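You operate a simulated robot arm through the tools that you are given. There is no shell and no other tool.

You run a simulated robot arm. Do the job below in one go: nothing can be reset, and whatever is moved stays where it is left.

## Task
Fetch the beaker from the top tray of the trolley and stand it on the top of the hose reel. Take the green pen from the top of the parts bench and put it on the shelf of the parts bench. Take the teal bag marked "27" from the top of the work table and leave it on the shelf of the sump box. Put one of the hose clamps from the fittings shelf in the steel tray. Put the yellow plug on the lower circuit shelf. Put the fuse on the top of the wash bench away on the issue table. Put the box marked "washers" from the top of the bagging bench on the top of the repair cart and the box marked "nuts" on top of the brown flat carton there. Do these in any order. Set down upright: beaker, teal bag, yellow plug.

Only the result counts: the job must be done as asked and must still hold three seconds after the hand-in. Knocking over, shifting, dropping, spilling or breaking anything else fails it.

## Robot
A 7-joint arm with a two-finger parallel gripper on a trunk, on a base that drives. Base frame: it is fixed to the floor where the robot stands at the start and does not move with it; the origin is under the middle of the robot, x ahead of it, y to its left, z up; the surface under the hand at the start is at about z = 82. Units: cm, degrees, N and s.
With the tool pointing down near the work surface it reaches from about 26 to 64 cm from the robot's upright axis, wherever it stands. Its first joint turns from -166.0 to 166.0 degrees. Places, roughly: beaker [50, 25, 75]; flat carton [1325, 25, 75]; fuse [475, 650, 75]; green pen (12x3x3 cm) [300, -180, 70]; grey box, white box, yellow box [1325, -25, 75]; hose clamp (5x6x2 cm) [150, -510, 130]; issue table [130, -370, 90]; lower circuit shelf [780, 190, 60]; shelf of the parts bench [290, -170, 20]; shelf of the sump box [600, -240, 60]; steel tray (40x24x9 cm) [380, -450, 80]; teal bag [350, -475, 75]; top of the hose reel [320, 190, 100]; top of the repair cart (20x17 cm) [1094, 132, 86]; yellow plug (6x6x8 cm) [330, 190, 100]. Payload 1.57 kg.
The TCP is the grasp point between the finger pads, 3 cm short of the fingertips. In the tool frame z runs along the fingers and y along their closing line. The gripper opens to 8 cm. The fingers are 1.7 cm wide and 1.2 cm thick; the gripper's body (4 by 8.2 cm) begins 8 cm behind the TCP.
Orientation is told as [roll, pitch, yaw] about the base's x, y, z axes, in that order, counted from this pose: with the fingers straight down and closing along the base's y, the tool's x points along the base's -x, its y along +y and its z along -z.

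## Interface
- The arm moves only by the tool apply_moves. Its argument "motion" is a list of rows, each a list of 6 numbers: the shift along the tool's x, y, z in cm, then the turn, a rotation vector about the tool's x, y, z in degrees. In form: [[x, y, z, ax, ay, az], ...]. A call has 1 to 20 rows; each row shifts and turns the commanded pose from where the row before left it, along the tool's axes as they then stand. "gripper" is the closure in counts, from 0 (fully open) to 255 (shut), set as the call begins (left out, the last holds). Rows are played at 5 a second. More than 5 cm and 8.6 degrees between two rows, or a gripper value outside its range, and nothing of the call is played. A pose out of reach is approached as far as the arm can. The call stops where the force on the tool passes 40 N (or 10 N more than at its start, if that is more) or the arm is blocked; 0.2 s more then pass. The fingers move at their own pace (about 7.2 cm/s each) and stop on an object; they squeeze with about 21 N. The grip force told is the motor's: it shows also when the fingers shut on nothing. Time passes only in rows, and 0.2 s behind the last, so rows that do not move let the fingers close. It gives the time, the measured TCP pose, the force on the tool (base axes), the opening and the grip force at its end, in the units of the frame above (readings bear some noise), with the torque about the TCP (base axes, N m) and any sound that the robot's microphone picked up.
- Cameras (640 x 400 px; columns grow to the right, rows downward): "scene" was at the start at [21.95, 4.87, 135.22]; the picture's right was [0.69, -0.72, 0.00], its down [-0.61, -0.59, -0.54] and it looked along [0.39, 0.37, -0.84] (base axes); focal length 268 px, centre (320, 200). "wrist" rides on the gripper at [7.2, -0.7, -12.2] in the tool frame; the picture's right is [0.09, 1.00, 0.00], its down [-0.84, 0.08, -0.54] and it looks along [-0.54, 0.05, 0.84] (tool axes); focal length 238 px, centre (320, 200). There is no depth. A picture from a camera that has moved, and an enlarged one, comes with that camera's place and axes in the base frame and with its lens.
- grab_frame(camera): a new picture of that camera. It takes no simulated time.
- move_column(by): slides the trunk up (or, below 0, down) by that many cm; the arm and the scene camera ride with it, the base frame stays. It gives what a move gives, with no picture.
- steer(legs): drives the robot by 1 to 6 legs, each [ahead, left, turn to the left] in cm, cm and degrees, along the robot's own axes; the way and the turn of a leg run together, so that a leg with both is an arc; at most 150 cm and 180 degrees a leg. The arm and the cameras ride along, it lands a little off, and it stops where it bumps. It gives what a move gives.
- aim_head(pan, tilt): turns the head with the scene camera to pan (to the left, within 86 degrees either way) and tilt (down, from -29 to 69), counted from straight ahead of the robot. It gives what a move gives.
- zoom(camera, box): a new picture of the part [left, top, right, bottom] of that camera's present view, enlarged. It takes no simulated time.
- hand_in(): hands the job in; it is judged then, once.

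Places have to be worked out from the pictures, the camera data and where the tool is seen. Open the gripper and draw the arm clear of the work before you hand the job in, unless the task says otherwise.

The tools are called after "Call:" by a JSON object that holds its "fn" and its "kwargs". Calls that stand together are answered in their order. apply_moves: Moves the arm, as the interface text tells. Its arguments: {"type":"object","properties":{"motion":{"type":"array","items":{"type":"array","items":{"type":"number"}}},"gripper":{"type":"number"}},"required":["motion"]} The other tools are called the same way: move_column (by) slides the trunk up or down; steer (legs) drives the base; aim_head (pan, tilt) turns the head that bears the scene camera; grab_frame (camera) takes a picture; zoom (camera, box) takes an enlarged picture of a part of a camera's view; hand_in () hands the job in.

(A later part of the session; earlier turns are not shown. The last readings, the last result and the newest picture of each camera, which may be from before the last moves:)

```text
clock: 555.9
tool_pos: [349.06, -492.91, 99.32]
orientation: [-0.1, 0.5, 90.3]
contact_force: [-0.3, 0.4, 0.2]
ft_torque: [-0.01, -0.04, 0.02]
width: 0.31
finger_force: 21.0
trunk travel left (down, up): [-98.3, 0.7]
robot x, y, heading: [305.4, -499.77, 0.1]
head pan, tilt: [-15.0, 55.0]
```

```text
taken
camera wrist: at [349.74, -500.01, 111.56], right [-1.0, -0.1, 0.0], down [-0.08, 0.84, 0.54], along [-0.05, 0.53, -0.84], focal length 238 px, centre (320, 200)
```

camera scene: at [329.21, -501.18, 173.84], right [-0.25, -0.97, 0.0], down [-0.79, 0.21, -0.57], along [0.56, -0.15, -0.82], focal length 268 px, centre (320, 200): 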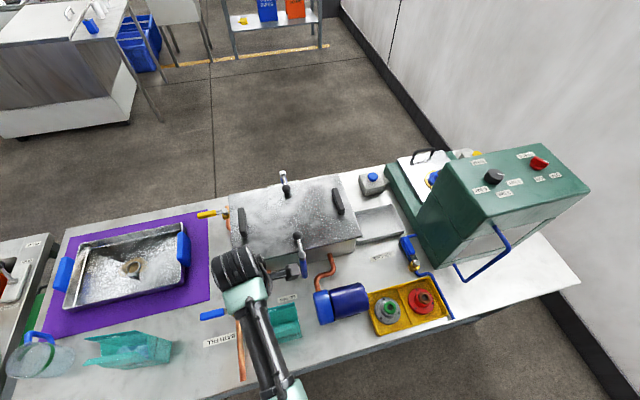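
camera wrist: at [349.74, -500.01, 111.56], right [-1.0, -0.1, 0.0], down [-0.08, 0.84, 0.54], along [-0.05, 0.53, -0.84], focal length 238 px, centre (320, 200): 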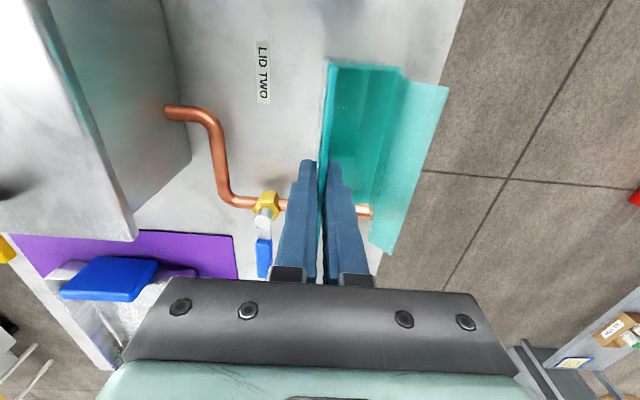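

The header is pinched (0.3 cm). I lift slowly and check for slip.

Call:
{"fn": "apply_moves", "kwargs": {"motion": [[0, 0, -0.5, 0, 0, 0], [0, 0, -1, 0, 0, 0], [0, 0, -1.5, 0, 0, 0], [0, 0, -2, 0, 0, 0], [0, 0, -2, 0, 0, 0], [0, 0, -2, 0, 0, 0], [0, 0, 0, 0, 0, 0]]}}

Call:
{"fn": "grab_frame", "kwargs": {"camera": "wrist"}}

Call:
{"fn": "grab_frame", "kwargs": {"camera": "scene"}}

```text
clock: 557.5
tool_pos: [349.02, -492.82, 108.33]
orientation: [-0.1, 0.5, 90.4]
contact_force: [0.7, -0.4, 0.4]
ft_torque: [0.0, -0.06, -0.02]
width: 0.33
finger_force: 21.1
trunk travel left (down, up): [-98.3, 0.7]
robot x, y, heading: [304.89, -499.48, 0.4]
head pan, tilt: [-15.0, 55.0]
```

```text
taken
camera wrist: at [349.67, -499.98, 120.6], right [-1.0, -0.1, 0.0], down [-0.08, 0.84, 0.54], along [-0.05, 0.53, -0.84], focal length 238 px, centre (320, 200)
```

wrist: 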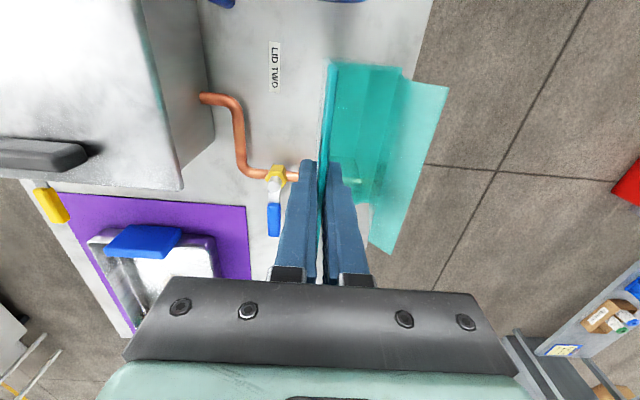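

```text
taken
camera scene: at [329.21, -501.19, 173.83], right [-0.25, -0.97, 0.0], down [-0.79, 0.21, -0.57], along [0.55, -0.15, -0.82], focal length 268 px, centre (320, 200)
```

scene: 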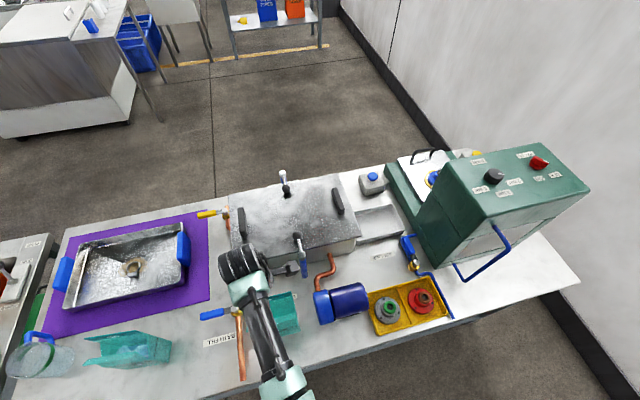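

No slip. I raise a little more, back out, and take the aisle north, then east to the sump box.

Call:
{"fn": "apply_moves", "kwargs": {"motion": [[0, 0, -2, 0, 0, 0], [0, 0, -2, 0, 0, 0], [0, 0, 0, 0, 0, 0]]}}

Call:
{"fn": "steer", "kwargs": {"legs": [[-82, 0, 0], [0, 0, 89.8], [140, 0, 0], [140, 0, 0]]}}

Call:
{"fn": "grab_frame", "kwargs": {"camera": "wrist"}}

Call:
{"fn": "aim_head", "kwargs": {"pan": 0, "tilt": 20}}

Call:
{"fn": "grab_frame", "kwargs": {"camera": "scene"}}

```text
clock: 558.3
tool_pos: [349.0, -492.98, 112.39]
orientation: [0.0, 0.5, 90.2]
contact_force: [0.2, 0.0, 0.9]
ft_torque: [-0.01, -0.02, -0.01]
width: 0.31
finger_force: 21.2
trunk travel left (down, up): [-98.3, 0.7]
robot x, y, heading: [305.48, -499.53, 0.3]
head pan, tilt: [-15.0, 55.0]
```

```text
clock: 579.4
tool_pos: [212.95, -180.45, 112.36]
orientation: [0.0, 0.4, -177.8]
contact_force: [-0.4, 0.1, -1.4]
ft_torque: [0.01, 0.0, -0.02]
width: 0.31
finger_force: 20.5
trunk travel left (down, up): [-98.3, 0.7]
robot x, y, heading: [221.1, -223.77, 92.1]
head pan, tilt: [-15.0, 55.0]
```

```text
taken
camera wrist: at [220.05, -179.6, 124.65], right [0.13, -0.99, 0.0], down [-0.84, -0.11, 0.54], along [-0.53, -0.07, -0.84], focal length 238 px, centre (320, 200)
```

wrist: 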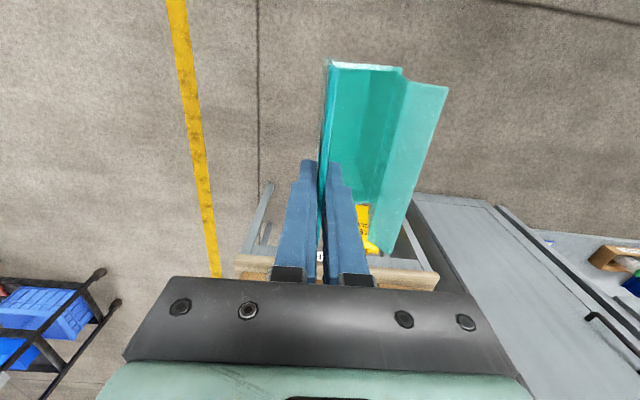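

```text
clock: 580.4
tool_pos: [212.98, -180.42, 112.42]
orientation: [-0.1, 0.5, -177.8]
contact_force: [0.5, 0.2, -0.5]
ft_torque: [0.0, 0.01, 0.0]
width: 0.32
finger_force: 21.3
trunk travel left (down, up): [-98.3, 0.7]
robot x, y, heading: [221.03, -223.67, 92.1]
head pan, tilt: [0.0, 20.0]
```

```text
taken
camera scene: at [219.92, -197.52, 179.03], right [1.0, 0.04, 0.0], down [0.01, -0.34, -0.94], along [-0.04, 0.94, -0.34], focal length 268 px, centre (320, 200)
```

scene: 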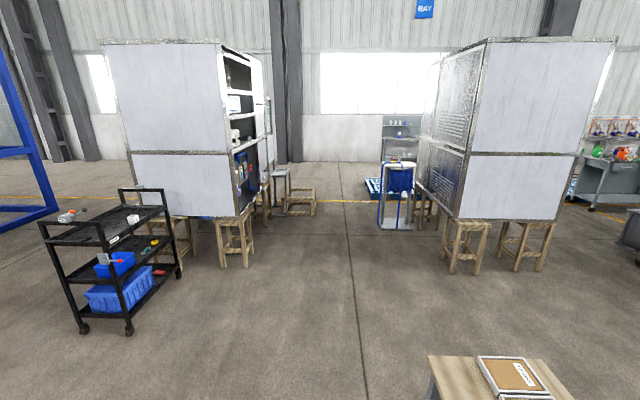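

The bag is steady. I go on to y≈−62, turn east and drive to x≈480.

Call:
{"fn": "steer", "kwargs": {"legs": [[0, 0, -2], [80, 0, 0], [80, 0, 0], [0, 0, -90], [135, 0, 0], [130, 0, 0]]}}

Call:
{"fn": "aim_head", "kwargs": {"pan": -50, "tilt": 25}}

Call:
{"fn": "grab_frame", "kwargs": {"camera": "scene"}}

Call:
{"fn": "aim_head", "kwargs": {"pan": -5, "tilt": 20}}

Call:
{"fn": "grab_frame", "kwargs": {"camera": "scene"}}

```text
clock: 605.2
tool_pos: [527.21, -76.51, 112.34]
orientation: [-0.2, 0.6, 86.2]
contact_force: [0.9, -0.8, -0.1]
ft_torque: [0.01, 0.02, 0.01]
width: 0.35
finger_force: 20.8
trunk travel left (down, up): [-98.3, 0.7]
robot x, y, heading: [482.95, -80.03, -3.8]
head pan, tilt: [0.0, 20.0]
```

```text
clock: 606.4
tool_pos: [527.18, -76.55, 112.34]
orientation: [-0.1, 0.4, 86.3]
contact_force: [-0.5, 0.3, -0.3]
ft_torque: [0.01, -0.01, 0.02]
width: 0.32
finger_force: 21.0
trunk travel left (down, up): [-98.3, 0.7]
robot x, y, heading: [483.14, -80.11, -3.7]
head pan, tilt: [-50.0, 25.0]
```

```text
taken
camera scene: at [505.54, -88.48, 178.23], right [-0.81, -0.59, 0.0], down [-0.25, 0.34, -0.91], along [0.54, -0.73, -0.42], focal length 268 px, centre (320, 200)
```

scene: 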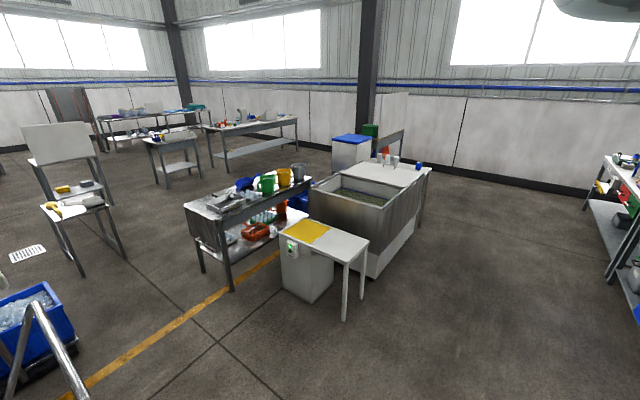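

```text
clock: 607.5
tool_pos: [527.21, -76.6, 112.41]
orientation: [0.0, 0.4, 86.4]
contact_force: [-0.3, 0.0, 0.1]
ft_torque: [0.0, -0.04, -0.02]
width: 0.31
finger_force: 21.1
trunk travel left (down, up): [-98.3, 0.7]
robot x, y, heading: [483.26, -80.02, -3.6]
head pan, tilt: [-5.0, 20.0]
```

```text
taken
camera scene: at [509.28, -82.49, 179.04], right [-0.15, -0.99, 0.0], down [-0.34, 0.05, -0.94], along [0.93, -0.14, -0.34], focal length 268 px, centre (320, 200)
```

scene: 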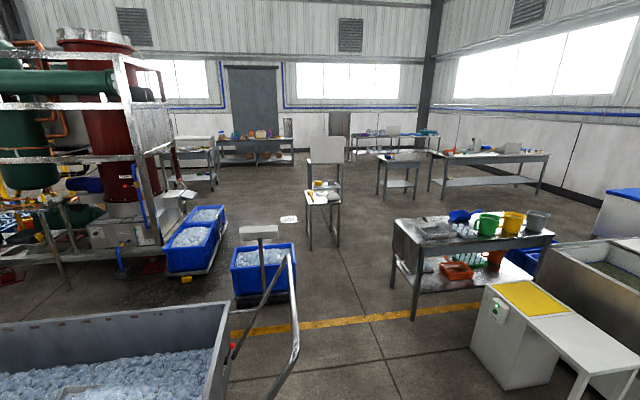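

Clear view: the sump box shelf (white board with a yellow mat, z≈59.5) spans x≈580–640, y≈−224…−255. I turn south, move up to it from the north and line up with its west part (x≈592).

Call:
{"fn": "steer", "kwargs": {"legs": [[0, 0, -86.4], [72, 0, 0], [0, 108, 0]]}}

Call:
{"fn": "aim_head", "kwargs": {"pan": 0, "tilt": 45}}

Call:
{"fn": "grab_frame", "kwargs": {"camera": "scene"}}

Call:
{"fn": "grab_frame", "kwargs": {"camera": "wrist"}}

```text
clock: 620.4
tool_pos: [587.82, -205.61, 112.52]
orientation: [-0.1, 0.5, -5.5]
contact_force: [0.0, 0.1, -0.7]
ft_torque: [0.0, 0.02, 0.03]
width: 0.33
finger_force: 20.8
trunk travel left (down, up): [-98.3, 0.7]
robot x, y, heading: [585.79, -161.71, -95.4]
head pan, tilt: [-5.0, 20.0]
```

```text
clock: 621.3
tool_pos: [587.82, -205.59, 112.3]
orientation: [-0.1, 0.4, -5.6]
contact_force: [0.0, -1.6, -0.9]
ft_torque: [0.0, 0.01, 0.0]
width: 0.33
finger_force: 20.5
trunk travel left (down, up): [-98.3, 0.7]
robot x, y, heading: [585.62, -161.22, -95.8]
head pan, tilt: [0.0, 45.0]
```

```text
taken
camera scene: at [583.27, -186.52, 175.18], right [-1.0, 0.1, 0.0], down [0.07, 0.7, -0.71], along [-0.07, -0.7, -0.71], focal length 268 px, centre (320, 200)
```

scene: 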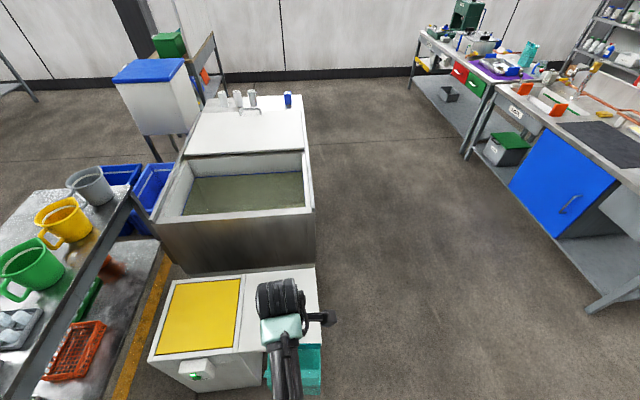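

```text
taken
camera wrist: at [580.69, -205.64, 124.64], right [0.01, 1.0, 0.0], down [0.84, 0.0, 0.54], along [0.54, 0.0, -0.84], focal length 238 px, centre (320, 200)
```

wrist: 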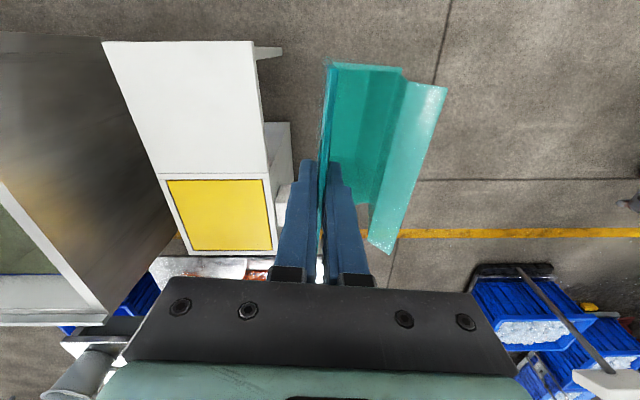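

The free white part of the shelf spans x 579–612, y −221…−255. I aim the header at (595, −241): drive 34.5 cm ahead and 10.6 cm left, then lower the trunk.

Call:
{"fn": "steer", "kwargs": {"legs": [[0, 10.6, 0], [34, 0, 0]]}}

Call:
{"fn": "move_column", "kwargs": {"by": -24}}

Call:
{"fn": "grab_frame", "kwargs": {"camera": "wrist"}}

Call:
{"fn": "aim_head", "kwargs": {"pan": -30, "tilt": 55}}

Call:
{"fn": "grab_frame", "kwargs": {"camera": "scene"}}

```text
clock: 624.3
tool_pos: [595.16, -240.25, 112.35]
orientation: [-0.1, 0.5, -5.4]
contact_force: [0.4, 0.2, -0.6]
ft_torque: [-0.02, 0.02, 0.03]
width: 0.31
finger_force: 20.5
trunk travel left (down, up): [-98.3, 0.7]
robot x, y, heading: [593.2, -196.12, -95.3]
head pan, tilt: [0.0, 45.0]
```

```text
clock: 626.8
tool_pos: [595.17, -240.43, 88.36]
orientation: [-0.1, 0.4, -5.4]
contact_force: [-0.2, 0.6, -0.2]
ft_torque: [0.02, 0.01, 0.02]
width: 0.31
finger_force: 20.3
trunk travel left (down, up): [-74.3, 24.7]
robot x, y, heading: [592.98, -196.09, -95.4]
head pan, tilt: [0.0, 45.0]
```

```text
taken
camera wrist: at [588.11, -240.33, 100.64], right [0.0, 1.0, 0.0], down [0.84, 0.0, 0.54], along [0.54, 0.0, -0.84], focal length 238 px, centre (320, 200)
```

wrist: 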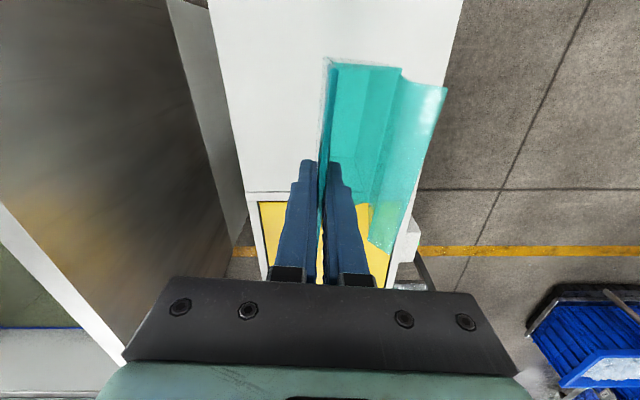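

```text
clock: 627.8
tool_pos: [595.11, -240.23, 88.38]
orientation: [0.0, 0.4, -5.4]
contact_force: [0.0, -1.2, -0.5]
ft_torque: [0.0, -0.02, -0.01]
width: 0.35
finger_force: 21.0
trunk travel left (down, up): [-74.3, 24.7]
robot x, y, heading: [592.98, -196.25, -95.6]
head pan, tilt: [-30.0, 55.0]
```

```text
taken
camera scene: at [587.23, -218.99, 149.83], right [-0.82, 0.58, 0.0], down [0.47, 0.67, -0.57], along [-0.33, -0.47, -0.82], focal length 268 px, centre (320, 200)
```

scene: 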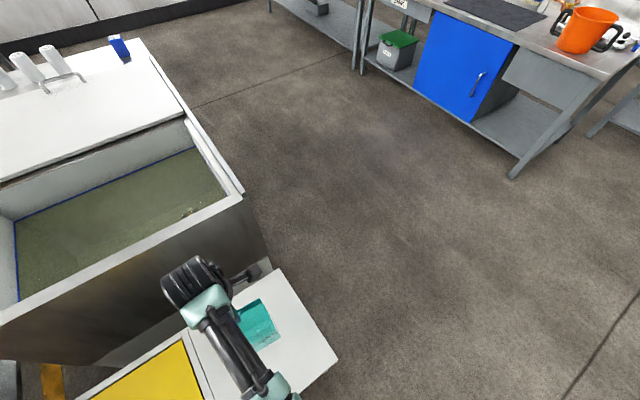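

The bag is over the free white area. I lower 8 cm, then feel for contact.

Call:
{"fn": "move_column", "kwargs": {"by": -7.5}}

Call:
{"fn": "apply_moves", "kwargs": {"motion": [[0, 0, 0.4, 0, 0, 0], [0, 0, 0.3, 0, 0, 0], [0, 0, 0, 0, 0, 0]]}}

Call:
{"fn": "grab_frame", "kwargs": {"camera": "wrist"}}

Call:
{"fn": "zoom", "kwargs": {"camera": "scene", "box": [150, 230, 350, 400]}}

```text
clock: 628.9
tool_pos: [595.09, -240.4, 80.75]
orientation: [-0.1, 0.5, -5.4]
contact_force: [0.2, 0.3, -0.4]
ft_torque: [-0.04, 0.0, -0.01]
width: 0.31
finger_force: 21.0
trunk travel left (down, up): [-66.8, 32.2]
robot x, y, heading: [593.07, -196.2, -95.4]
head pan, tilt: [-30.0, 55.0]
```

```text
clock: 629.7
tool_pos: [595.15, -240.16, 80.19]
orientation: [-0.2, 0.6, -5.4]
contact_force: [-0.3, 0.2, 0.1]
ft_torque: [-0.02, 0.0, -0.01]
width: 0.33
finger_force: 20.8
trunk travel left (down, up): [-66.8, 32.2]
robot x, y, heading: [593.09, -196.13, -95.5]
head pan, tilt: [-30.0, 55.0]
```

```text
taken
camera wrist: at [588.06, -240.28, 92.45], right [0.0, 1.0, 0.0], down [0.84, 0.0, 0.54], along [0.54, 0.0, -0.84], focal length 238 px, centre (320, 200)
```

wrist: 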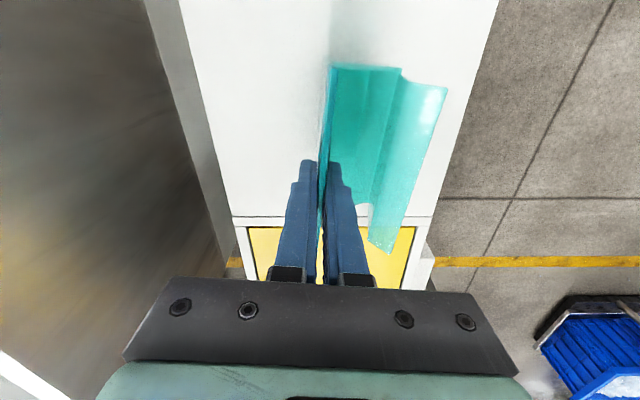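

```text
2.35 times, centred on (250, 315) of scene
camera zoom: at [587.22, -218.98, 142.33], right [-0.81, 0.58, 0.0], down [0.47, 0.67, -0.57], along [-0.33, -0.47, -0.82], focal length 630 px, centre (485, -71)
```

zoom: 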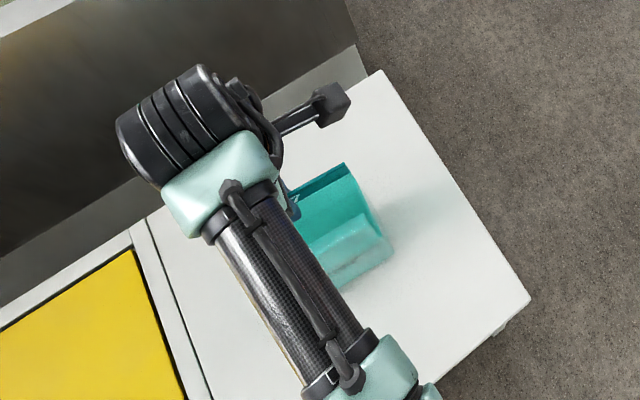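

Call:
{"fn": "apply_moves", "kwargs": {"motion": [[0, 0, 0.3, 0, 0, 0], [0, 0, 0.3, 0, 0, 0], [0, 0, 0.3, 0, 0, 0], [0, 0, 0, 0, 0, 0]]}}

```text
clock: 630.7
tool_pos: [595.16, -240.32, 79.25]
orientation: [-0.2, 0.5, -5.4]
contact_force: [0.1, 0.0, 3.8]
ft_torque: [0.1, 0.15, -0.03]
width: 0.32
finger_force: 20.8
trunk travel left (down, up): [-66.8, 32.2]
robot x, y, heading: [593.36, -196.3, -95.4]
head pan, tilt: [-30.0, 55.0]
```

Contact (4 N). I open the fingers to ~3 cm and rise.

Call:
{"fn": "apply_moves", "kwargs": {"motion": [[0, 0, 0.1, 0, 0, 0], [0, 0, 0, 0, 0, 0]]}}

Call:
{"fn": "apply_moves", "kwargs": {"motion": [[0, 0, 0, 0, 0, 0], [0, 0, 0, 0, 0, 0], [0, 0, 0, 0, 0, 0]], "gripper": 160}}

Call:
{"fn": "apply_moves", "kwargs": {"motion": [[0, 0, -1, 0, 0, 0], [0, 0, -1.5, 0, 0, 0], [0, 0, -2, 0, 0, 0], [0, 0, -3, 0, 0, 0], [0, 0, -3, 0, 0, 0], [0, 0, 0, 0, 0, 0]]}}

Call:
{"fn": "grab_frame", "kwargs": {"camera": "wrist"}}

Call:
{"fn": "zoom", "kwargs": {"camera": "scene", "box": [150, 230, 350, 400]}}

```text
clock: 631.3
tool_pos: [595.2, -240.34, 79.23]
orientation: [-0.2, 0.4, -5.6]
contact_force: [-1.6, 0.0, 10.4]
ft_torque: [0.14, 0.0, -0.02]
width: 0.32
finger_force: 21.0
trunk travel left (down, up): [-66.8, 32.2]
robot x, y, heading: [593.05, -196.17, -95.6]
head pan, tilt: [-30.0, 55.0]
```

```text
clock: 632.1
tool_pos: [595.07, -240.2, 78.98]
orientation: [0.0, 0.4, -5.4]
contact_force: [-0.2, 0.8, 0.1]
ft_torque: [0.02, -0.01, 0.01]
width: 2.98
finger_force: 0.1
trunk travel left (down, up): [-66.8, 32.2]
robot x, y, heading: [592.93, -196.4, -95.1]
head pan, tilt: [-30.0, 55.0]
```

```text
clock: 633.5
tool_pos: [595.85, -241.12, 89.57]
orientation: [-1.4, -0.4, -5.3]
contact_force: [0.6, -0.3, 0.7]
ft_torque: [-0.01, 0.06, -0.02]
width: 2.97
finger_force: 0.1
out of reach, approached as far as the arm can: row 5
trunk travel left (down, up): [-66.8, 32.2]
robot x, y, heading: [593.19, -196.13, -95.4]
head pan, tilt: [-30.0, 55.0]
```

```text
taken
camera wrist: at [588.63, -240.94, 101.83], right [0.0, 1.0, -0.02], down [0.84, 0.01, 0.55], along [0.55, -0.02, -0.84], focal length 238 px, centre (320, 200)
```

wrist: 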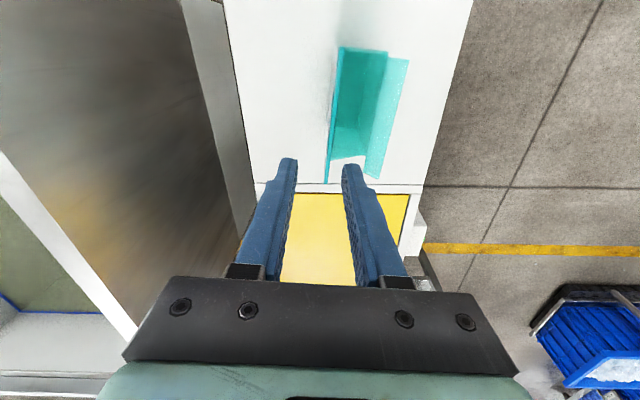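

```text
2.35 times, centred on (250, 315) of scene
camera zoom: at [587.3, -218.96, 142.34], right [-0.81, 0.58, 0.0], down [0.47, 0.67, -0.57], along [-0.33, -0.47, -0.82], focal length 630 px, centre (485, -71)
```

zoom: 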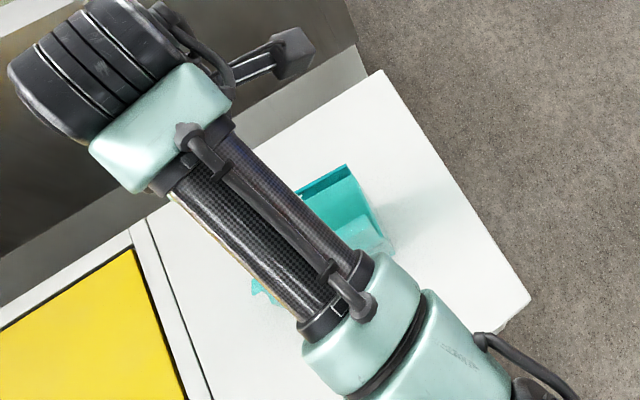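

The bag stands upright on the sump box shelf. Next the green pen on the parts bench. I raise, back off, turn west and drive toward the bench's east side.

Call:
{"fn": "move_column", "kwargs": {"by": 20}}

Call:
{"fn": "steer", "kwargs": {"legs": [[-50, 0, 0], [0, 0, -84.6], [120, 0, 0], [55, 0, 0]]}}

Call:
{"fn": "aim_head", "kwargs": {"pan": 5, "tilt": 30}}

Call:
{"fn": "grab_frame", "kwargs": {"camera": "scene"}}

```text
clock: 635.6
tool_pos: [595.81, -241.12, 109.48]
orientation: [-1.4, -0.5, -5.3]
contact_force: [0.3, 0.3, 0.3]
ft_torque: [0.0, -0.03, 0.0]
width: 2.97
finger_force: 0.1
trunk travel left (down, up): [-86.8, 12.2]
robot x, y, heading: [593.17, -196.42, -95.3]
head pan, tilt: [-30.0, 55.0]
```

```text
clock: 650.6
tool_pos: [378.99, -152.27, 109.74]
orientation: [-1.4, -0.3, -90.2]
contact_force: [0.1, -0.2, -0.1]
ft_torque: [0.01, -0.01, 0.04]
width: 2.97
finger_force: 0.0
trunk travel left (down, up): [-86.8, 12.2]
robot x, y, heading: [423.91, -145.31, 179.9]
head pan, tilt: [-30.0, 55.0]
```

```text
clock: 651.6
tool_pos: [379.11, -152.28, 109.53]
orientation: [-1.5, -0.4, -90.2]
contact_force: [0.9, -0.9, 0.4]
ft_torque: [0.0, 0.02, -0.03]
width: 2.99
finger_force: 0.1
trunk travel left (down, up): [-86.8, 12.2]
robot x, y, heading: [423.14, -145.32, 179.9]
head pan, tilt: [5.0, 30.0]
```

```text
taken
camera scene: at [397.59, -146.1, 165.93], right [-0.08, 1.0, 0.0], down [0.5, 0.04, -0.87], along [-0.86, -0.07, -0.5], focal length 268 px, centre (320, 200)
```

scene: 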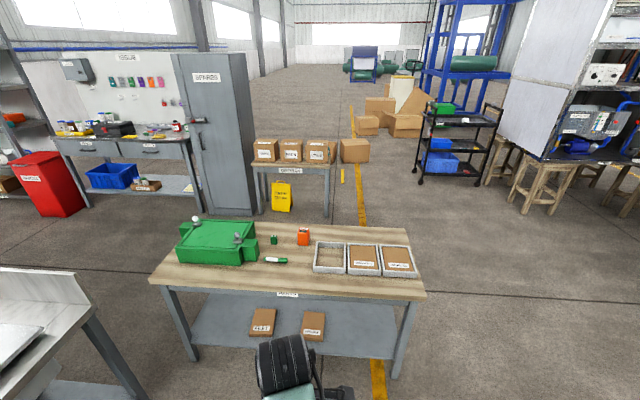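

Call:
{"fn": "zoom", "kwargs": {"camera": "scene", "box": [150, 205, 430, 370]}}

Call:
{"fn": "zoom", "kwargs": {"camera": "scene", "box": [230, 220, 330, 282]}}

```text
2.29 times, centred on (290, 288) of scene
camera zoom: at [397.59, -146.1, 165.93], right [-0.08, 1.0, 0.0], down [0.5, 0.04, -0.87], along [-0.86, -0.07, -0.5], focal length 612 px, centre (389, 0)
```

zoom: 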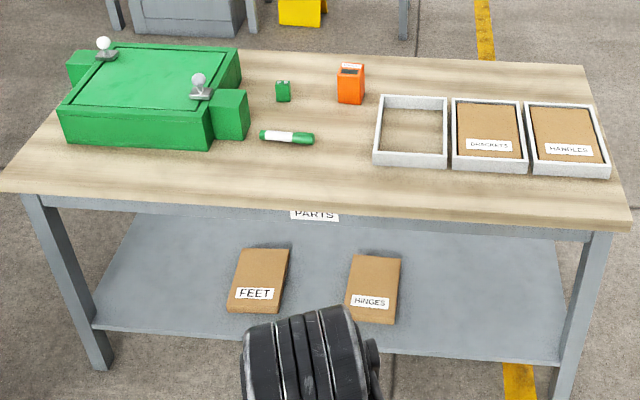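

```text
6.40 times, centred on (280, 251) of scene
camera zoom: at [397.59, -146.1, 165.93], right [-0.08, 1.0, 0.0], down [0.5, 0.04, -0.87], along [-0.86, -0.07, -0.5], focal length 1713 px, centre (576, -126)
```

zoom: 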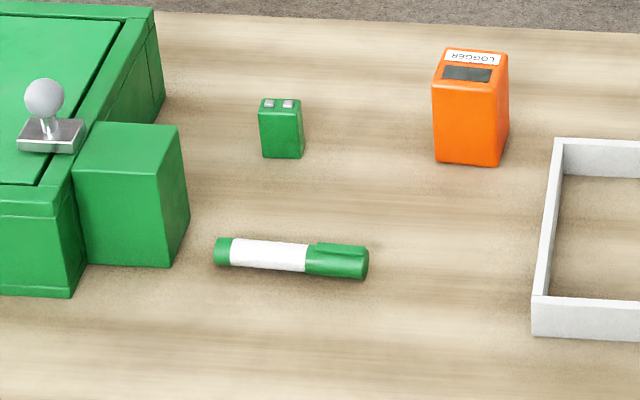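

The pen lies along y at about (303, −175). I'll grasp it across its width with the hand tilted 30° forward (rolling about the pen's own axis), so the same posture can later go under the tabletop to the lower shelf. I set that tilt here in free space.

Call:
{"fn": "apply_moves", "kwargs": {"motion": [[0, 0, 4, 0, 0, 0], [0, 0, 4, 0, 0, 0], [0, 0, 2, 7.5, 0, 0], [0, 0, 0, 7.5, 0, 0], [0, 0, 0, 7.5, 0, 0], [0, 0, 0, 7.5, 0, 0], [0, 0, 0, 0, 0, 0]], "gripper": 75}}

Call:
{"fn": "grab_frame", "kwargs": {"camera": "wrist"}}

Call:
{"fn": "grab_frame", "kwargs": {"camera": "scene"}}

```text
clock: 653.2
tool_pos: [378.83, -152.36, 99.66]
orientation: [-31.5, -0.4, -90.2]
contact_force: [-0.6, -0.2, 0.5]
ft_torque: [0.01, -0.03, -0.04]
width: 5.65
finger_force: 0.0
trunk travel left (down, up): [-86.8, 12.2]
robot x, y, heading: [423.7, -145.32, 179.6]
head pan, tilt: [5.0, 30.0]
```

```text
taken
camera wrist: at [384.58, -145.15, 110.41], right [0.85, 0.09, -0.52], down [0.35, -0.84, 0.43], along [-0.4, -0.54, -0.74], focal length 238 px, centre (320, 200)
```

wrist: 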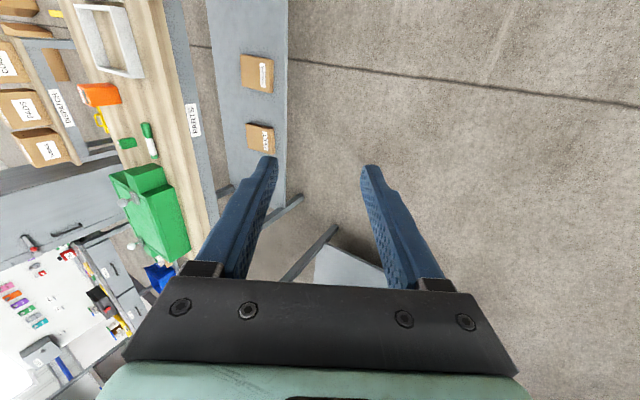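

```text
taken
camera scene: at [397.53, -146.11, 165.93], right [-0.08, 1.0, 0.0], down [0.5, 0.04, -0.87], along [-0.86, -0.07, -0.5], focal length 268 px, centre (320, 200)
```

scene: 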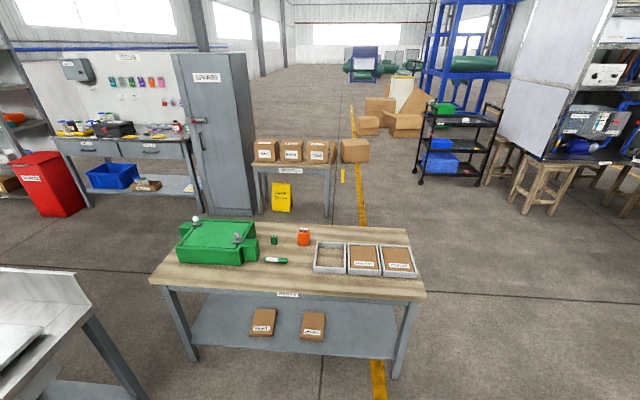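

Stereo puts the pen at (300.6, −175.9), centre z≈74.2; free space on the lower shelf (z≈22, front edge x≈315) is right of the HINGES box, near (307, −134). I reduce the tilt to 15°, and drive so the hand is above the pen.

Call:
{"fn": "apply_moves", "kwargs": {"motion": [[0, 0, 0, -8, 0, 0], [0, 0, 0, -8, 0, 0], [0, 0, 0, 0, 0, 0]], "gripper": 112}}

Call:
{"fn": "steer", "kwargs": {"legs": [[0, 23.5, 0], [74, 0, 0]]}}

Call:
{"fn": "move_column", "kwargs": {"by": -12}}

Call:
{"fn": "grab_frame", "kwargs": {"camera": "wrist"}}

Call:
{"fn": "aim_head", "kwargs": {"pan": 10, "tilt": 55}}

Call:
{"fn": "grab_frame", "kwargs": {"camera": "scene"}}

```text
clock: 654.0
tool_pos: [378.75, -152.46, 99.64]
orientation: [-15.4, -0.3, -90.3]
contact_force: [0.3, -0.6, 0.5]
ft_torque: [-0.03, 0.01, 0.0]
width: 4.48
finger_force: 0.0
trunk travel left (down, up): [-86.8, 12.2]
robot x, y, heading: [423.59, -145.2, 179.7]
head pan, tilt: [5.0, 30.0]
```

```text
clock: 659.4
tool_pos: [305.45, -175.28, 99.77]
orientation: [-15.4, -0.4, -90.2]
contact_force: [1.0, -0.1, -0.5]
ft_torque: [-0.02, -0.02, 0.03]
width: 4.49
finger_force: 0.1
trunk travel left (down, up): [-86.8, 12.2]
robot x, y, heading: [350.06, -168.17, 179.6]
head pan, tilt: [5.0, 30.0]
```

```text
clock: 660.9
tool_pos: [305.43, -175.25, 87.64]
orientation: [-15.3, -0.4, -90.2]
contact_force: [-0.5, 0.4, 0.1]
ft_torque: [-0.02, 0.01, 0.0]
width: 4.46
finger_force: 0.1
trunk travel left (down, up): [-74.8, 24.2]
robot x, y, heading: [350.04, -168.18, 180.1]
head pan, tilt: [5.0, 30.0]
```

```text
taken
camera wrist: at [308.01, -168.04, 99.57], right [0.96, 0.09, -0.26], down [0.22, -0.83, 0.51], along [-0.18, -0.54, -0.82], focal length 238 px, centre (320, 200)
```

wrist: 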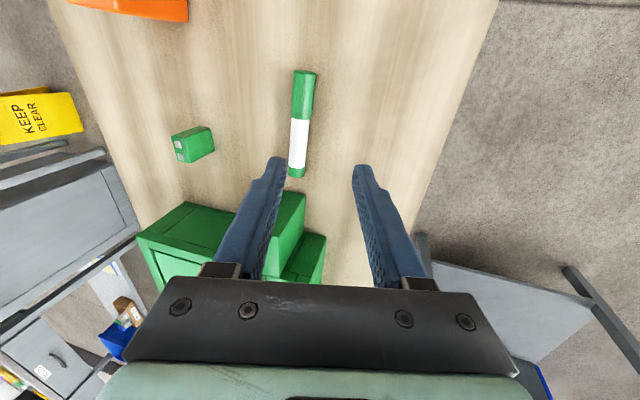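

```text
clock: 661.8
tool_pos: [305.4, -175.2, 87.68]
orientation: [-15.4, -0.4, -90.2]
contact_force: [-0.4, -0.2, 0.5]
ft_torque: [-0.01, 0.01, 0.02]
width: 4.5
finger_force: 0.0
trunk travel left (down, up): [-74.8, 24.2]
robot x, y, heading: [350.07, -168.45, 179.9]
head pan, tilt: [10.0, 55.0]
```

```text
taken
camera scene: at [326.07, -169.5, 150.34], right [-0.17, 0.99, 0.0], down [0.81, 0.14, -0.57], along [-0.57, -0.1, -0.82], focal length 268 px, centre (320, 200)
```

scene: 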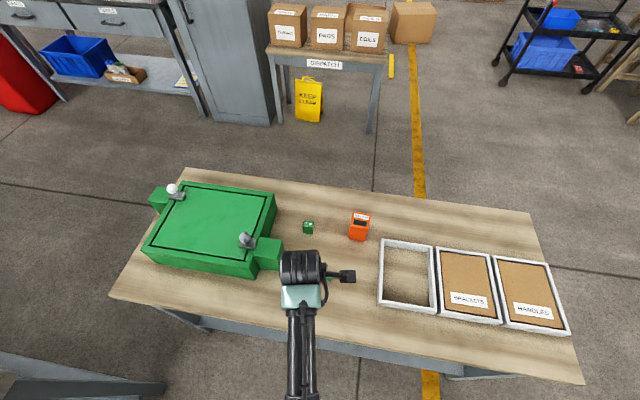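

The pen's axis is at x≈299.3, y from −170.4 to −182.2. I drive 5.4 cm ahead and 1 cm left, lower 8 cm and check.

Call:
{"fn": "steer", "kwargs": {"legs": [[5.4, 1.0, 0]]}}

Call:
{"fn": "move_column", "kwargs": {"by": -7.5}}

Call:
{"fn": "grab_frame", "kwargs": {"camera": "wrist"}}

```text
clock: 662.7
tool_pos: [300.04, -176.19, 87.53]
orientation: [-15.3, -0.4, -90.2]
contact_force: [-0.4, -0.1, 0.4]
ft_torque: [-0.01, 0.03, -0.01]
width: 4.47
finger_force: 0.0
trunk travel left (down, up): [-74.8, 24.2]
robot x, y, heading: [344.92, -169.53, 179.7]
head pan, tilt: [10.0, 55.0]
```

```text
clock: 663.8
tool_pos: [300.07, -176.17, 80.2]
orientation: [-15.4, -0.4, -90.2]
contact_force: [0.3, 0.5, 0.4]
ft_torque: [0.03, 0.01, 0.0]
width: 4.49
finger_force: 0.1
trunk travel left (down, up): [-67.3, 31.7]
robot x, y, heading: [344.78, -169.39, 179.8]
head pan, tilt: [10.0, 55.0]
```

```text
taken
camera wrist: at [302.64, -168.99, 92.07], right [0.96, 0.09, -0.26], down [0.22, -0.83, 0.51], along [-0.18, -0.54, -0.82], focal length 238 px, centre (320, 200)
```

wrist: 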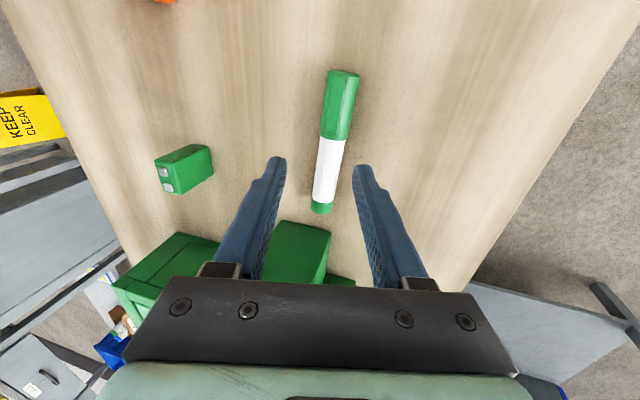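

Well aligned. I lower 3.6 cm with the trunk and check for contact.

Call:
{"fn": "move_column", "kwargs": {"by": -3.6}}

Call:
{"fn": "grab_frame", "kwargs": {"camera": "wrist"}}

```text
clock: 664.6
tool_pos: [300.09, -176.15, 76.53]
orientation: [-15.4, -0.4, -90.2]
contact_force: [-0.3, 0.2, -0.1]
ft_torque: [0.0, 0.02, 0.0]
width: 4.5
finger_force: 0.0
trunk travel left (down, up): [-63.7, 35.3]
robot x, y, heading: [345.01, -169.62, 179.7]
head pan, tilt: [10.0, 55.0]
```

```text
taken
camera wrist: at [302.64, -168.99, 88.46], right [0.96, 0.09, -0.26], down [0.22, -0.83, 0.51], along [-0.18, -0.54, -0.82], focal length 238 px, centre (320, 200)
```

wrist: 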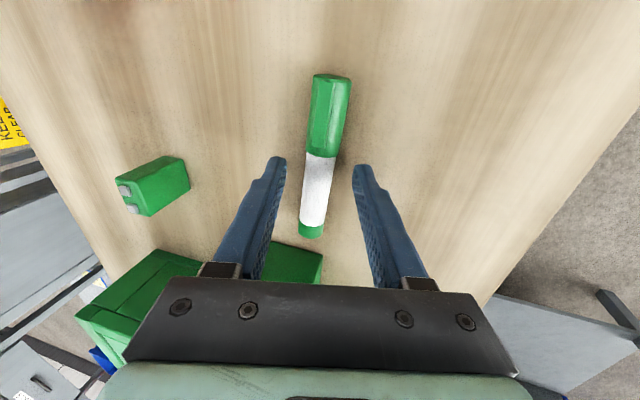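

Call:
{"fn": "move_column", "kwargs": {"by": -0.8}}

Call:
{"fn": "apply_moves", "kwargs": {"motion": [[0, 0, 0.2, 0, 0, 0], [0, 0, 0.2, 0, 0, 0], [0, 0, 0, 0, 0, 0]]}}

```text
clock: 665.2
tool_pos: [300.07, -176.23, 75.83]
orientation: [-15.3, -0.4, -90.2]
contact_force: [0.9, 0.1, 4.3]
ft_torque: [0.05, -0.16, -0.01]
width: 4.5
finger_force: 0.4
trunk travel left (down, up): [-62.9, 36.1]
robot x, y, heading: [344.93, -169.11, 179.7]
head pan, tilt: [10.0, 55.0]
```

```text
clock: 666.0
tool_pos: [299.71, -176.21, 75.89]
orientation: [-15.8, -0.3, -90.2]
contact_force: [12.6, 2.2, 24.6]
ft_torque: [0.1, -1.16, 0.05]
width: 4.97
finger_force: 2.5
trunk travel left (down, up): [-62.9, 36.1]
robot x, y, heading: [344.98, -169.8, 179.6]
head pan, tilt: [10.0, 55.0]
stopped in row 3: the force on the tool passed its limit at 41 N (the readings are from after the stop); the commanded pose is now the measured one
```

The near fingertip touches the table (z≈72). I raise 0.3 cm and close on the pen.

Call:
{"fn": "move_column", "kwargs": {"by": 0.4}}

Call:
{"fn": "apply_moves", "kwargs": {"motion": [[0, 0, 0, 0, 0, 0], [0, 0, 0, 0, 0, 0], [0, 0, 0, 0, 0, 0], [0, 0, 0, 0, 0, 0]], "gripper": 255}}

Call:
{"fn": "grab_frame", "kwargs": {"camera": "wrist"}}

```text
clock: 666.5
tool_pos: [299.71, -176.16, 75.87]
orientation: [-15.6, -0.4, -90.1]
contact_force: [-0.2, 0.3, 0.0]
ft_torque: [-0.01, -0.01, -0.02]
width: 4.5
finger_force: 0.0
trunk travel left (down, up): [-63.3, 35.7]
robot x, y, heading: [345.24, -169.35, 179.6]
head pan, tilt: [10.0, 55.0]
```

```text
clock: 667.5
tool_pos: [299.79, -176.24, 75.92]
orientation: [-15.6, -0.3, -90.2]
contact_force: [0.1, 0.0, 0.2]
ft_torque: [0.0, 0.02, -0.01]
width: 2.0
finger_force: 20.7
trunk travel left (down, up): [-63.3, 35.7]
robot x, y, heading: [344.82, -169.4, 179.8]
head pan, tilt: [10.0, 55.0]
```

```text
taken
camera wrist: at [302.45, -169.02, 87.87], right [0.96, 0.09, -0.27], down [0.22, -0.83, 0.51], along [-0.18, -0.54, -0.82], focal length 238 px, centre (320, 200)
```

wrist: 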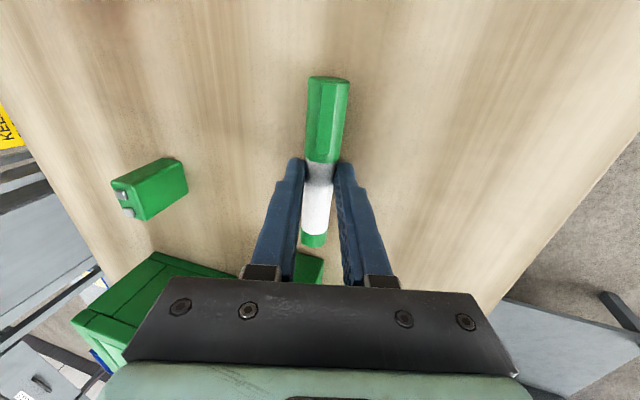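

The pen is gripped (2 cm). I lift with the trunk and check.

Call:
{"fn": "move_column", "kwargs": {"by": 12}}

Call:
{"fn": "grab_frame", "kwargs": {"camera": "wrist"}}

Call:
{"fn": "steer", "kwargs": {"legs": [[-50, 0, 0]]}}

Call:
{"fn": "aim_head", "kwargs": {"pan": -5, "tilt": 40}}

Call:
{"fn": "grab_frame", "kwargs": {"camera": "scene"}}

```text
clock: 669.0
tool_pos: [299.71, -176.3, 87.93]
orientation: [-15.6, -0.4, -90.2]
contact_force: [-0.7, -0.5, -0.1]
ft_torque: [0.01, 0.0, 0.01]
width: 1.98
finger_force: 20.5
trunk travel left (down, up): [-75.3, 23.7]
robot x, y, heading: [344.6, -169.6, 179.6]
head pan, tilt: [10.0, 55.0]
```

```text
taken
camera wrist: at [302.45, -169.02, 99.86], right [0.96, 0.09, -0.27], down [0.22, -0.83, 0.51], along [-0.18, -0.54, -0.82], focal length 238 px, centre (320, 200)
```

wrist: 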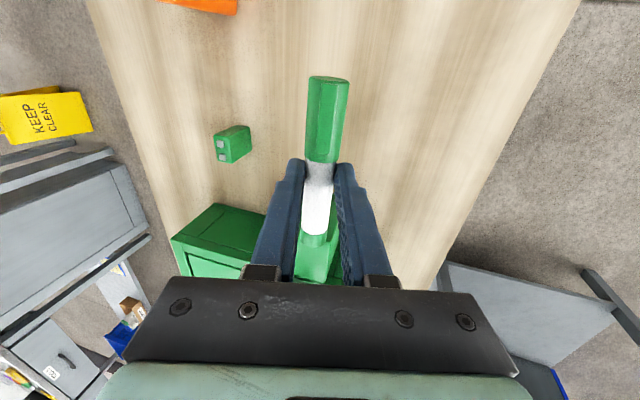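

```text
clock: 672.0
tool_pos: [350.37, -176.68, 88.04]
orientation: [-15.7, -0.4, -89.9]
contact_force: [-0.6, 0.2, 0.1]
ft_torque: [0.02, 0.0, 0.0]
width: 1.97
finger_force: 20.8
trunk travel left (down, up): [-75.3, 23.7]
robot x, y, heading: [394.77, -169.6, -179.9]
head pan, tilt: [10.0, 55.0]
```

```text
clock: 672.8
tool_pos: [350.24, -176.6, 88.01]
orientation: [-15.7, -0.4, -89.8]
contact_force: [-0.5, 0.3, 0.1]
ft_torque: [-0.02, 0.0, 0.01]
width: 1.96
finger_force: 20.8
trunk travel left (down, up): [-75.3, 23.7]
robot x, y, heading: [395.05, -169.7, -180.1]
head pan, tilt: [-5.0, 40.0]
```

```text
taken
camera scene: at [369.8, -168.78, 152.89], right [0.09, 1.0, 0.0], down [0.64, -0.06, -0.77], along [-0.76, 0.07, -0.64], focal length 268 px, centre (320, 200)
```

scene: 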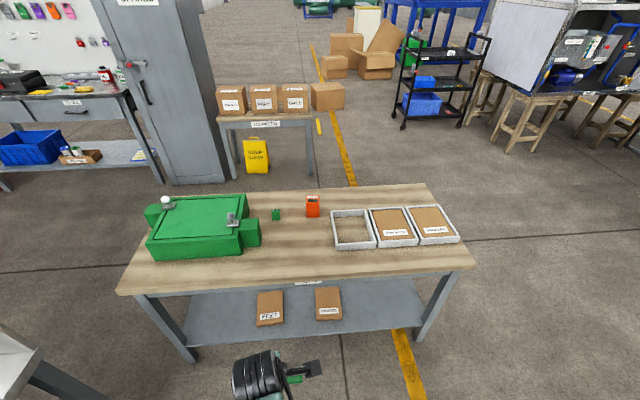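

The pen is held. Next I strafe right to y≈−133 (free shelf space right of HINGES), add 9° of tilt, and lower the trunk in two steps while still outside the bench.

Call:
{"fn": "steer", "kwargs": {"legs": [[0, -43.3, 0]]}}

Call:
{"fn": "apply_moves", "kwargs": {"motion": [[0, 0, 0, 5, 0, 0], [0, 0, 0, 4.5, 0, 0], [0, 0, 0, 0, 0, 0]]}}

Call:
{"fn": "move_column", "kwargs": {"by": -40}}

Call:
{"fn": "move_column", "kwargs": {"by": -13}}

Call:
{"fn": "grab_frame", "kwargs": {"camera": "wrist"}}

Call:
{"fn": "aim_head", "kwargs": {"pan": 5, "tilt": 40}}

Call:
{"fn": "grab_frame", "kwargs": {"camera": "scene"}}

```text
clock: 675.4
tool_pos: [350.3, -134.39, 88.12]
orientation: [-15.5, -0.4, -89.7]
contact_force: [0.6, 0.4, -0.5]
ft_torque: [-0.02, 0.01, -0.01]
width: 1.97
finger_force: 21.0
trunk travel left (down, up): [-75.3, 23.7]
robot x, y, heading: [395.29, -127.24, -179.9]
head pan, tilt: [-5.0, 40.0]
```

```text
clock: 676.2
tool_pos: [350.23, -134.53, 87.94]
orientation: [-25.2, -0.4, -89.8]
contact_force: [0.0, 0.1, -0.7]
ft_torque: [-0.04, -0.01, 0.0]
width: 1.98
finger_force: 20.8
trunk travel left (down, up): [-75.3, 23.7]
robot x, y, heading: [395.41, -127.52, -180.3]
head pan, tilt: [-5.0, 40.0]
```

```text
clock: 680.0
tool_pos: [350.28, -134.48, 48.01]
orientation: [-25.1, -0.5, -89.8]
contact_force: [0.5, 0.4, -0.5]
ft_torque: [0.0, 0.01, -0.02]
width: 1.98
finger_force: 20.9
trunk travel left (down, up): [-35.3, 63.7]
robot x, y, heading: [395.04, -127.1, -179.6]
head pan, tilt: [-5.0, 40.0]
```

```text
clock: 681.6
tool_pos: [350.24, -134.5, 34.95]
orientation: [-25.1, -0.4, -89.7]
contact_force: [0.2, 0.4, -0.1]
ft_torque: [0.01, -0.01, 0.02]
width: 1.97
finger_force: 21.4
trunk travel left (down, up): [-22.3, 76.7]
robot x, y, heading: [395.01, -127.07, -180.0]
head pan, tilt: [-5.0, 40.0]
```

```text
taken
camera wrist: at [354.8, -127.21, 46.23], right [0.9, 0.09, -0.42], down [0.3, -0.83, 0.46], along [-0.31, -0.55, -0.78], focal length 238 px, centre (320, 200)
```

wrist: 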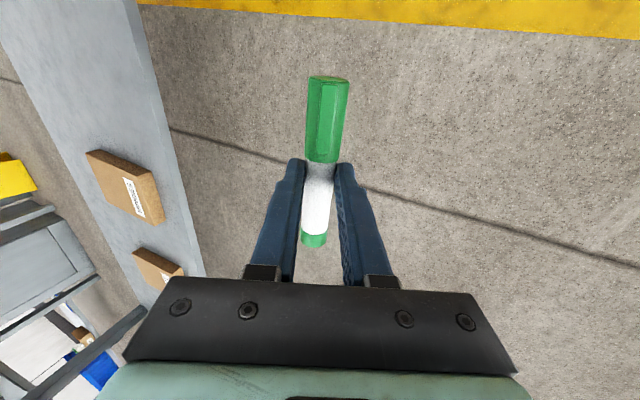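

```text
clock: 682.3
tool_pos: [350.23, -134.55, 34.82]
orientation: [-25.1, -0.3, -89.7]
contact_force: [0.1, -0.4, -0.1]
ft_torque: [0.01, 0.0, 0.05]
width: 1.97
finger_force: 20.5
trunk travel left (down, up): [-22.3, 76.7]
robot x, y, heading: [395.06, -127.2, -179.9]
head pan, tilt: [5.0, 40.0]
```

```text
taken
camera scene: at [369.76, -127.97, 99.9], right [-0.09, 1.0, 0.0], down [0.64, 0.06, -0.77], along [-0.76, -0.07, -0.64], focal length 268 px, centre (320, 200)
```

scene: 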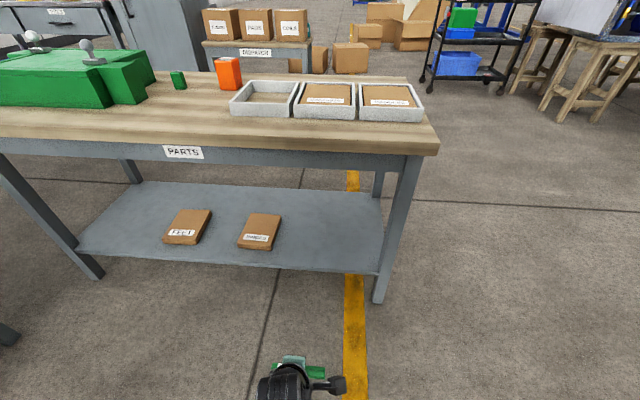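

Shelf now measured at z≈25.8, front edge x≈316.5, right end y≈−113, HINGES ends at y≈−148. I drive 32 cm ahead and look.

Call:
{"fn": "steer", "kwargs": {"legs": [[32, 0, 0]]}}

Call:
{"fn": "grab_frame", "kwargs": {"camera": "wrist"}}

Call:
{"fn": "aim_head", "kwargs": {"pan": 10, "tilt": 60}}

Call:
{"fn": "grab_frame", "kwargs": {"camera": "scene"}}

```text
clock: 684.4
tool_pos: [318.37, -134.68, 34.9]
orientation: [-25.2, -0.4, -89.6]
contact_force: [0.0, 0.6, 0.7]
ft_torque: [-0.01, 0.01, 0.0]
width: 1.96
finger_force: 21.1
trunk travel left (down, up): [-22.3, 76.7]
robot x, y, heading: [363.32, -127.12, -180.0]
head pan, tilt: [5.0, 40.0]
```

```text
taken
camera wrist: at [322.89, -127.4, 46.23], right [0.9, 0.1, -0.42], down [0.31, -0.83, 0.46], along [-0.31, -0.55, -0.78], focal length 238 px, centre (320, 200)
```

wrist: 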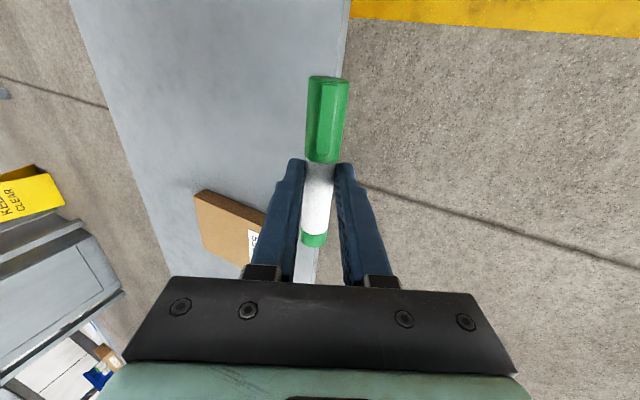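

```text
clock: 685.2
tool_pos: [318.29, -134.7, 35.0]
orientation: [-25.0, -0.4, -89.6]
contact_force: [0.6, 0.8, 0.3]
ft_torque: [0.04, -0.01, 0.01]
width: 1.96
finger_force: 21.3
trunk travel left (down, up): [-22.3, 76.7]
robot x, y, heading: [363.12, -127.77, -179.8]
head pan, tilt: [10.0, 60.0]
```

```text
taken
camera scene: at [339.76, -128.54, 97.23], right [-0.18, 0.98, 0.0], down [0.85, 0.15, -0.5], along [-0.49, -0.09, -0.87], focal length 268 px, centre (320, 200)
```

scene: 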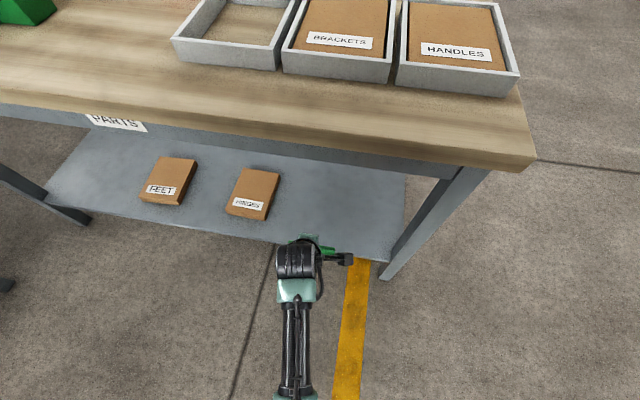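

All clear and low. I drive 8 cm more so the pen is ~6 cm inside the shelf edge, then lower.

Call:
{"fn": "steer", "kwargs": {"legs": [[8, 0, 0]]}}

Call:
{"fn": "grab_frame", "kwargs": {"camera": "scene"}}

Call:
{"fn": "grab_frame", "kwargs": {"camera": "wrist"}}

```text
clock: 686.3
tool_pos: [310.37, -134.64, 34.96]
orientation: [-25.0, -0.4, -89.7]
contact_force: [0.2, 0.6, -0.3]
ft_torque: [0.02, -0.07, 0.0]
width: 1.98
finger_force: 21.4
trunk travel left (down, up): [-22.3, 76.7]
robot x, y, heading: [355.21, -127.57, -179.8]
head pan, tilt: [10.0, 60.0]
```

```text
taken
camera scene: at [331.71, -128.55, 97.23], right [-0.18, 0.98, 0.0], down [0.85, 0.15, -0.5], along [-0.49, -0.09, -0.87], focal length 268 px, centre (320, 200)
```

scene: 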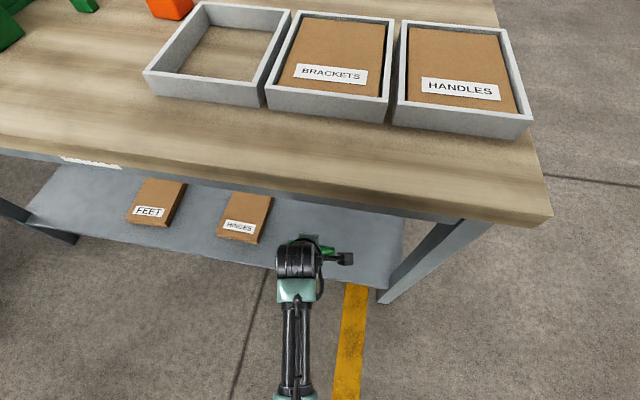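

```text
taken
camera wrist: at [314.83, -127.39, 46.24], right [0.9, 0.09, -0.42], down [0.3, -0.83, 0.46], along [-0.31, -0.55, -0.78], focal length 238 px, centre (320, 200)
```

wrist: 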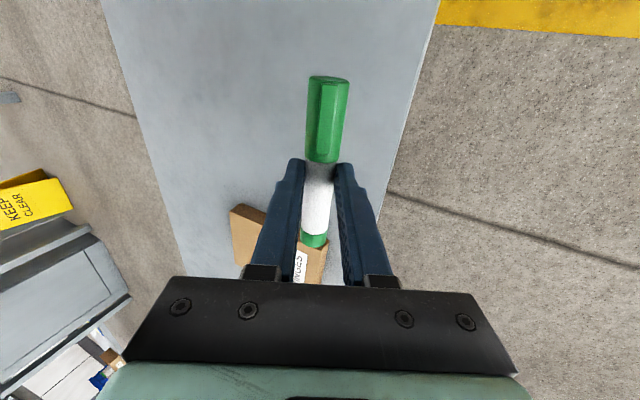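

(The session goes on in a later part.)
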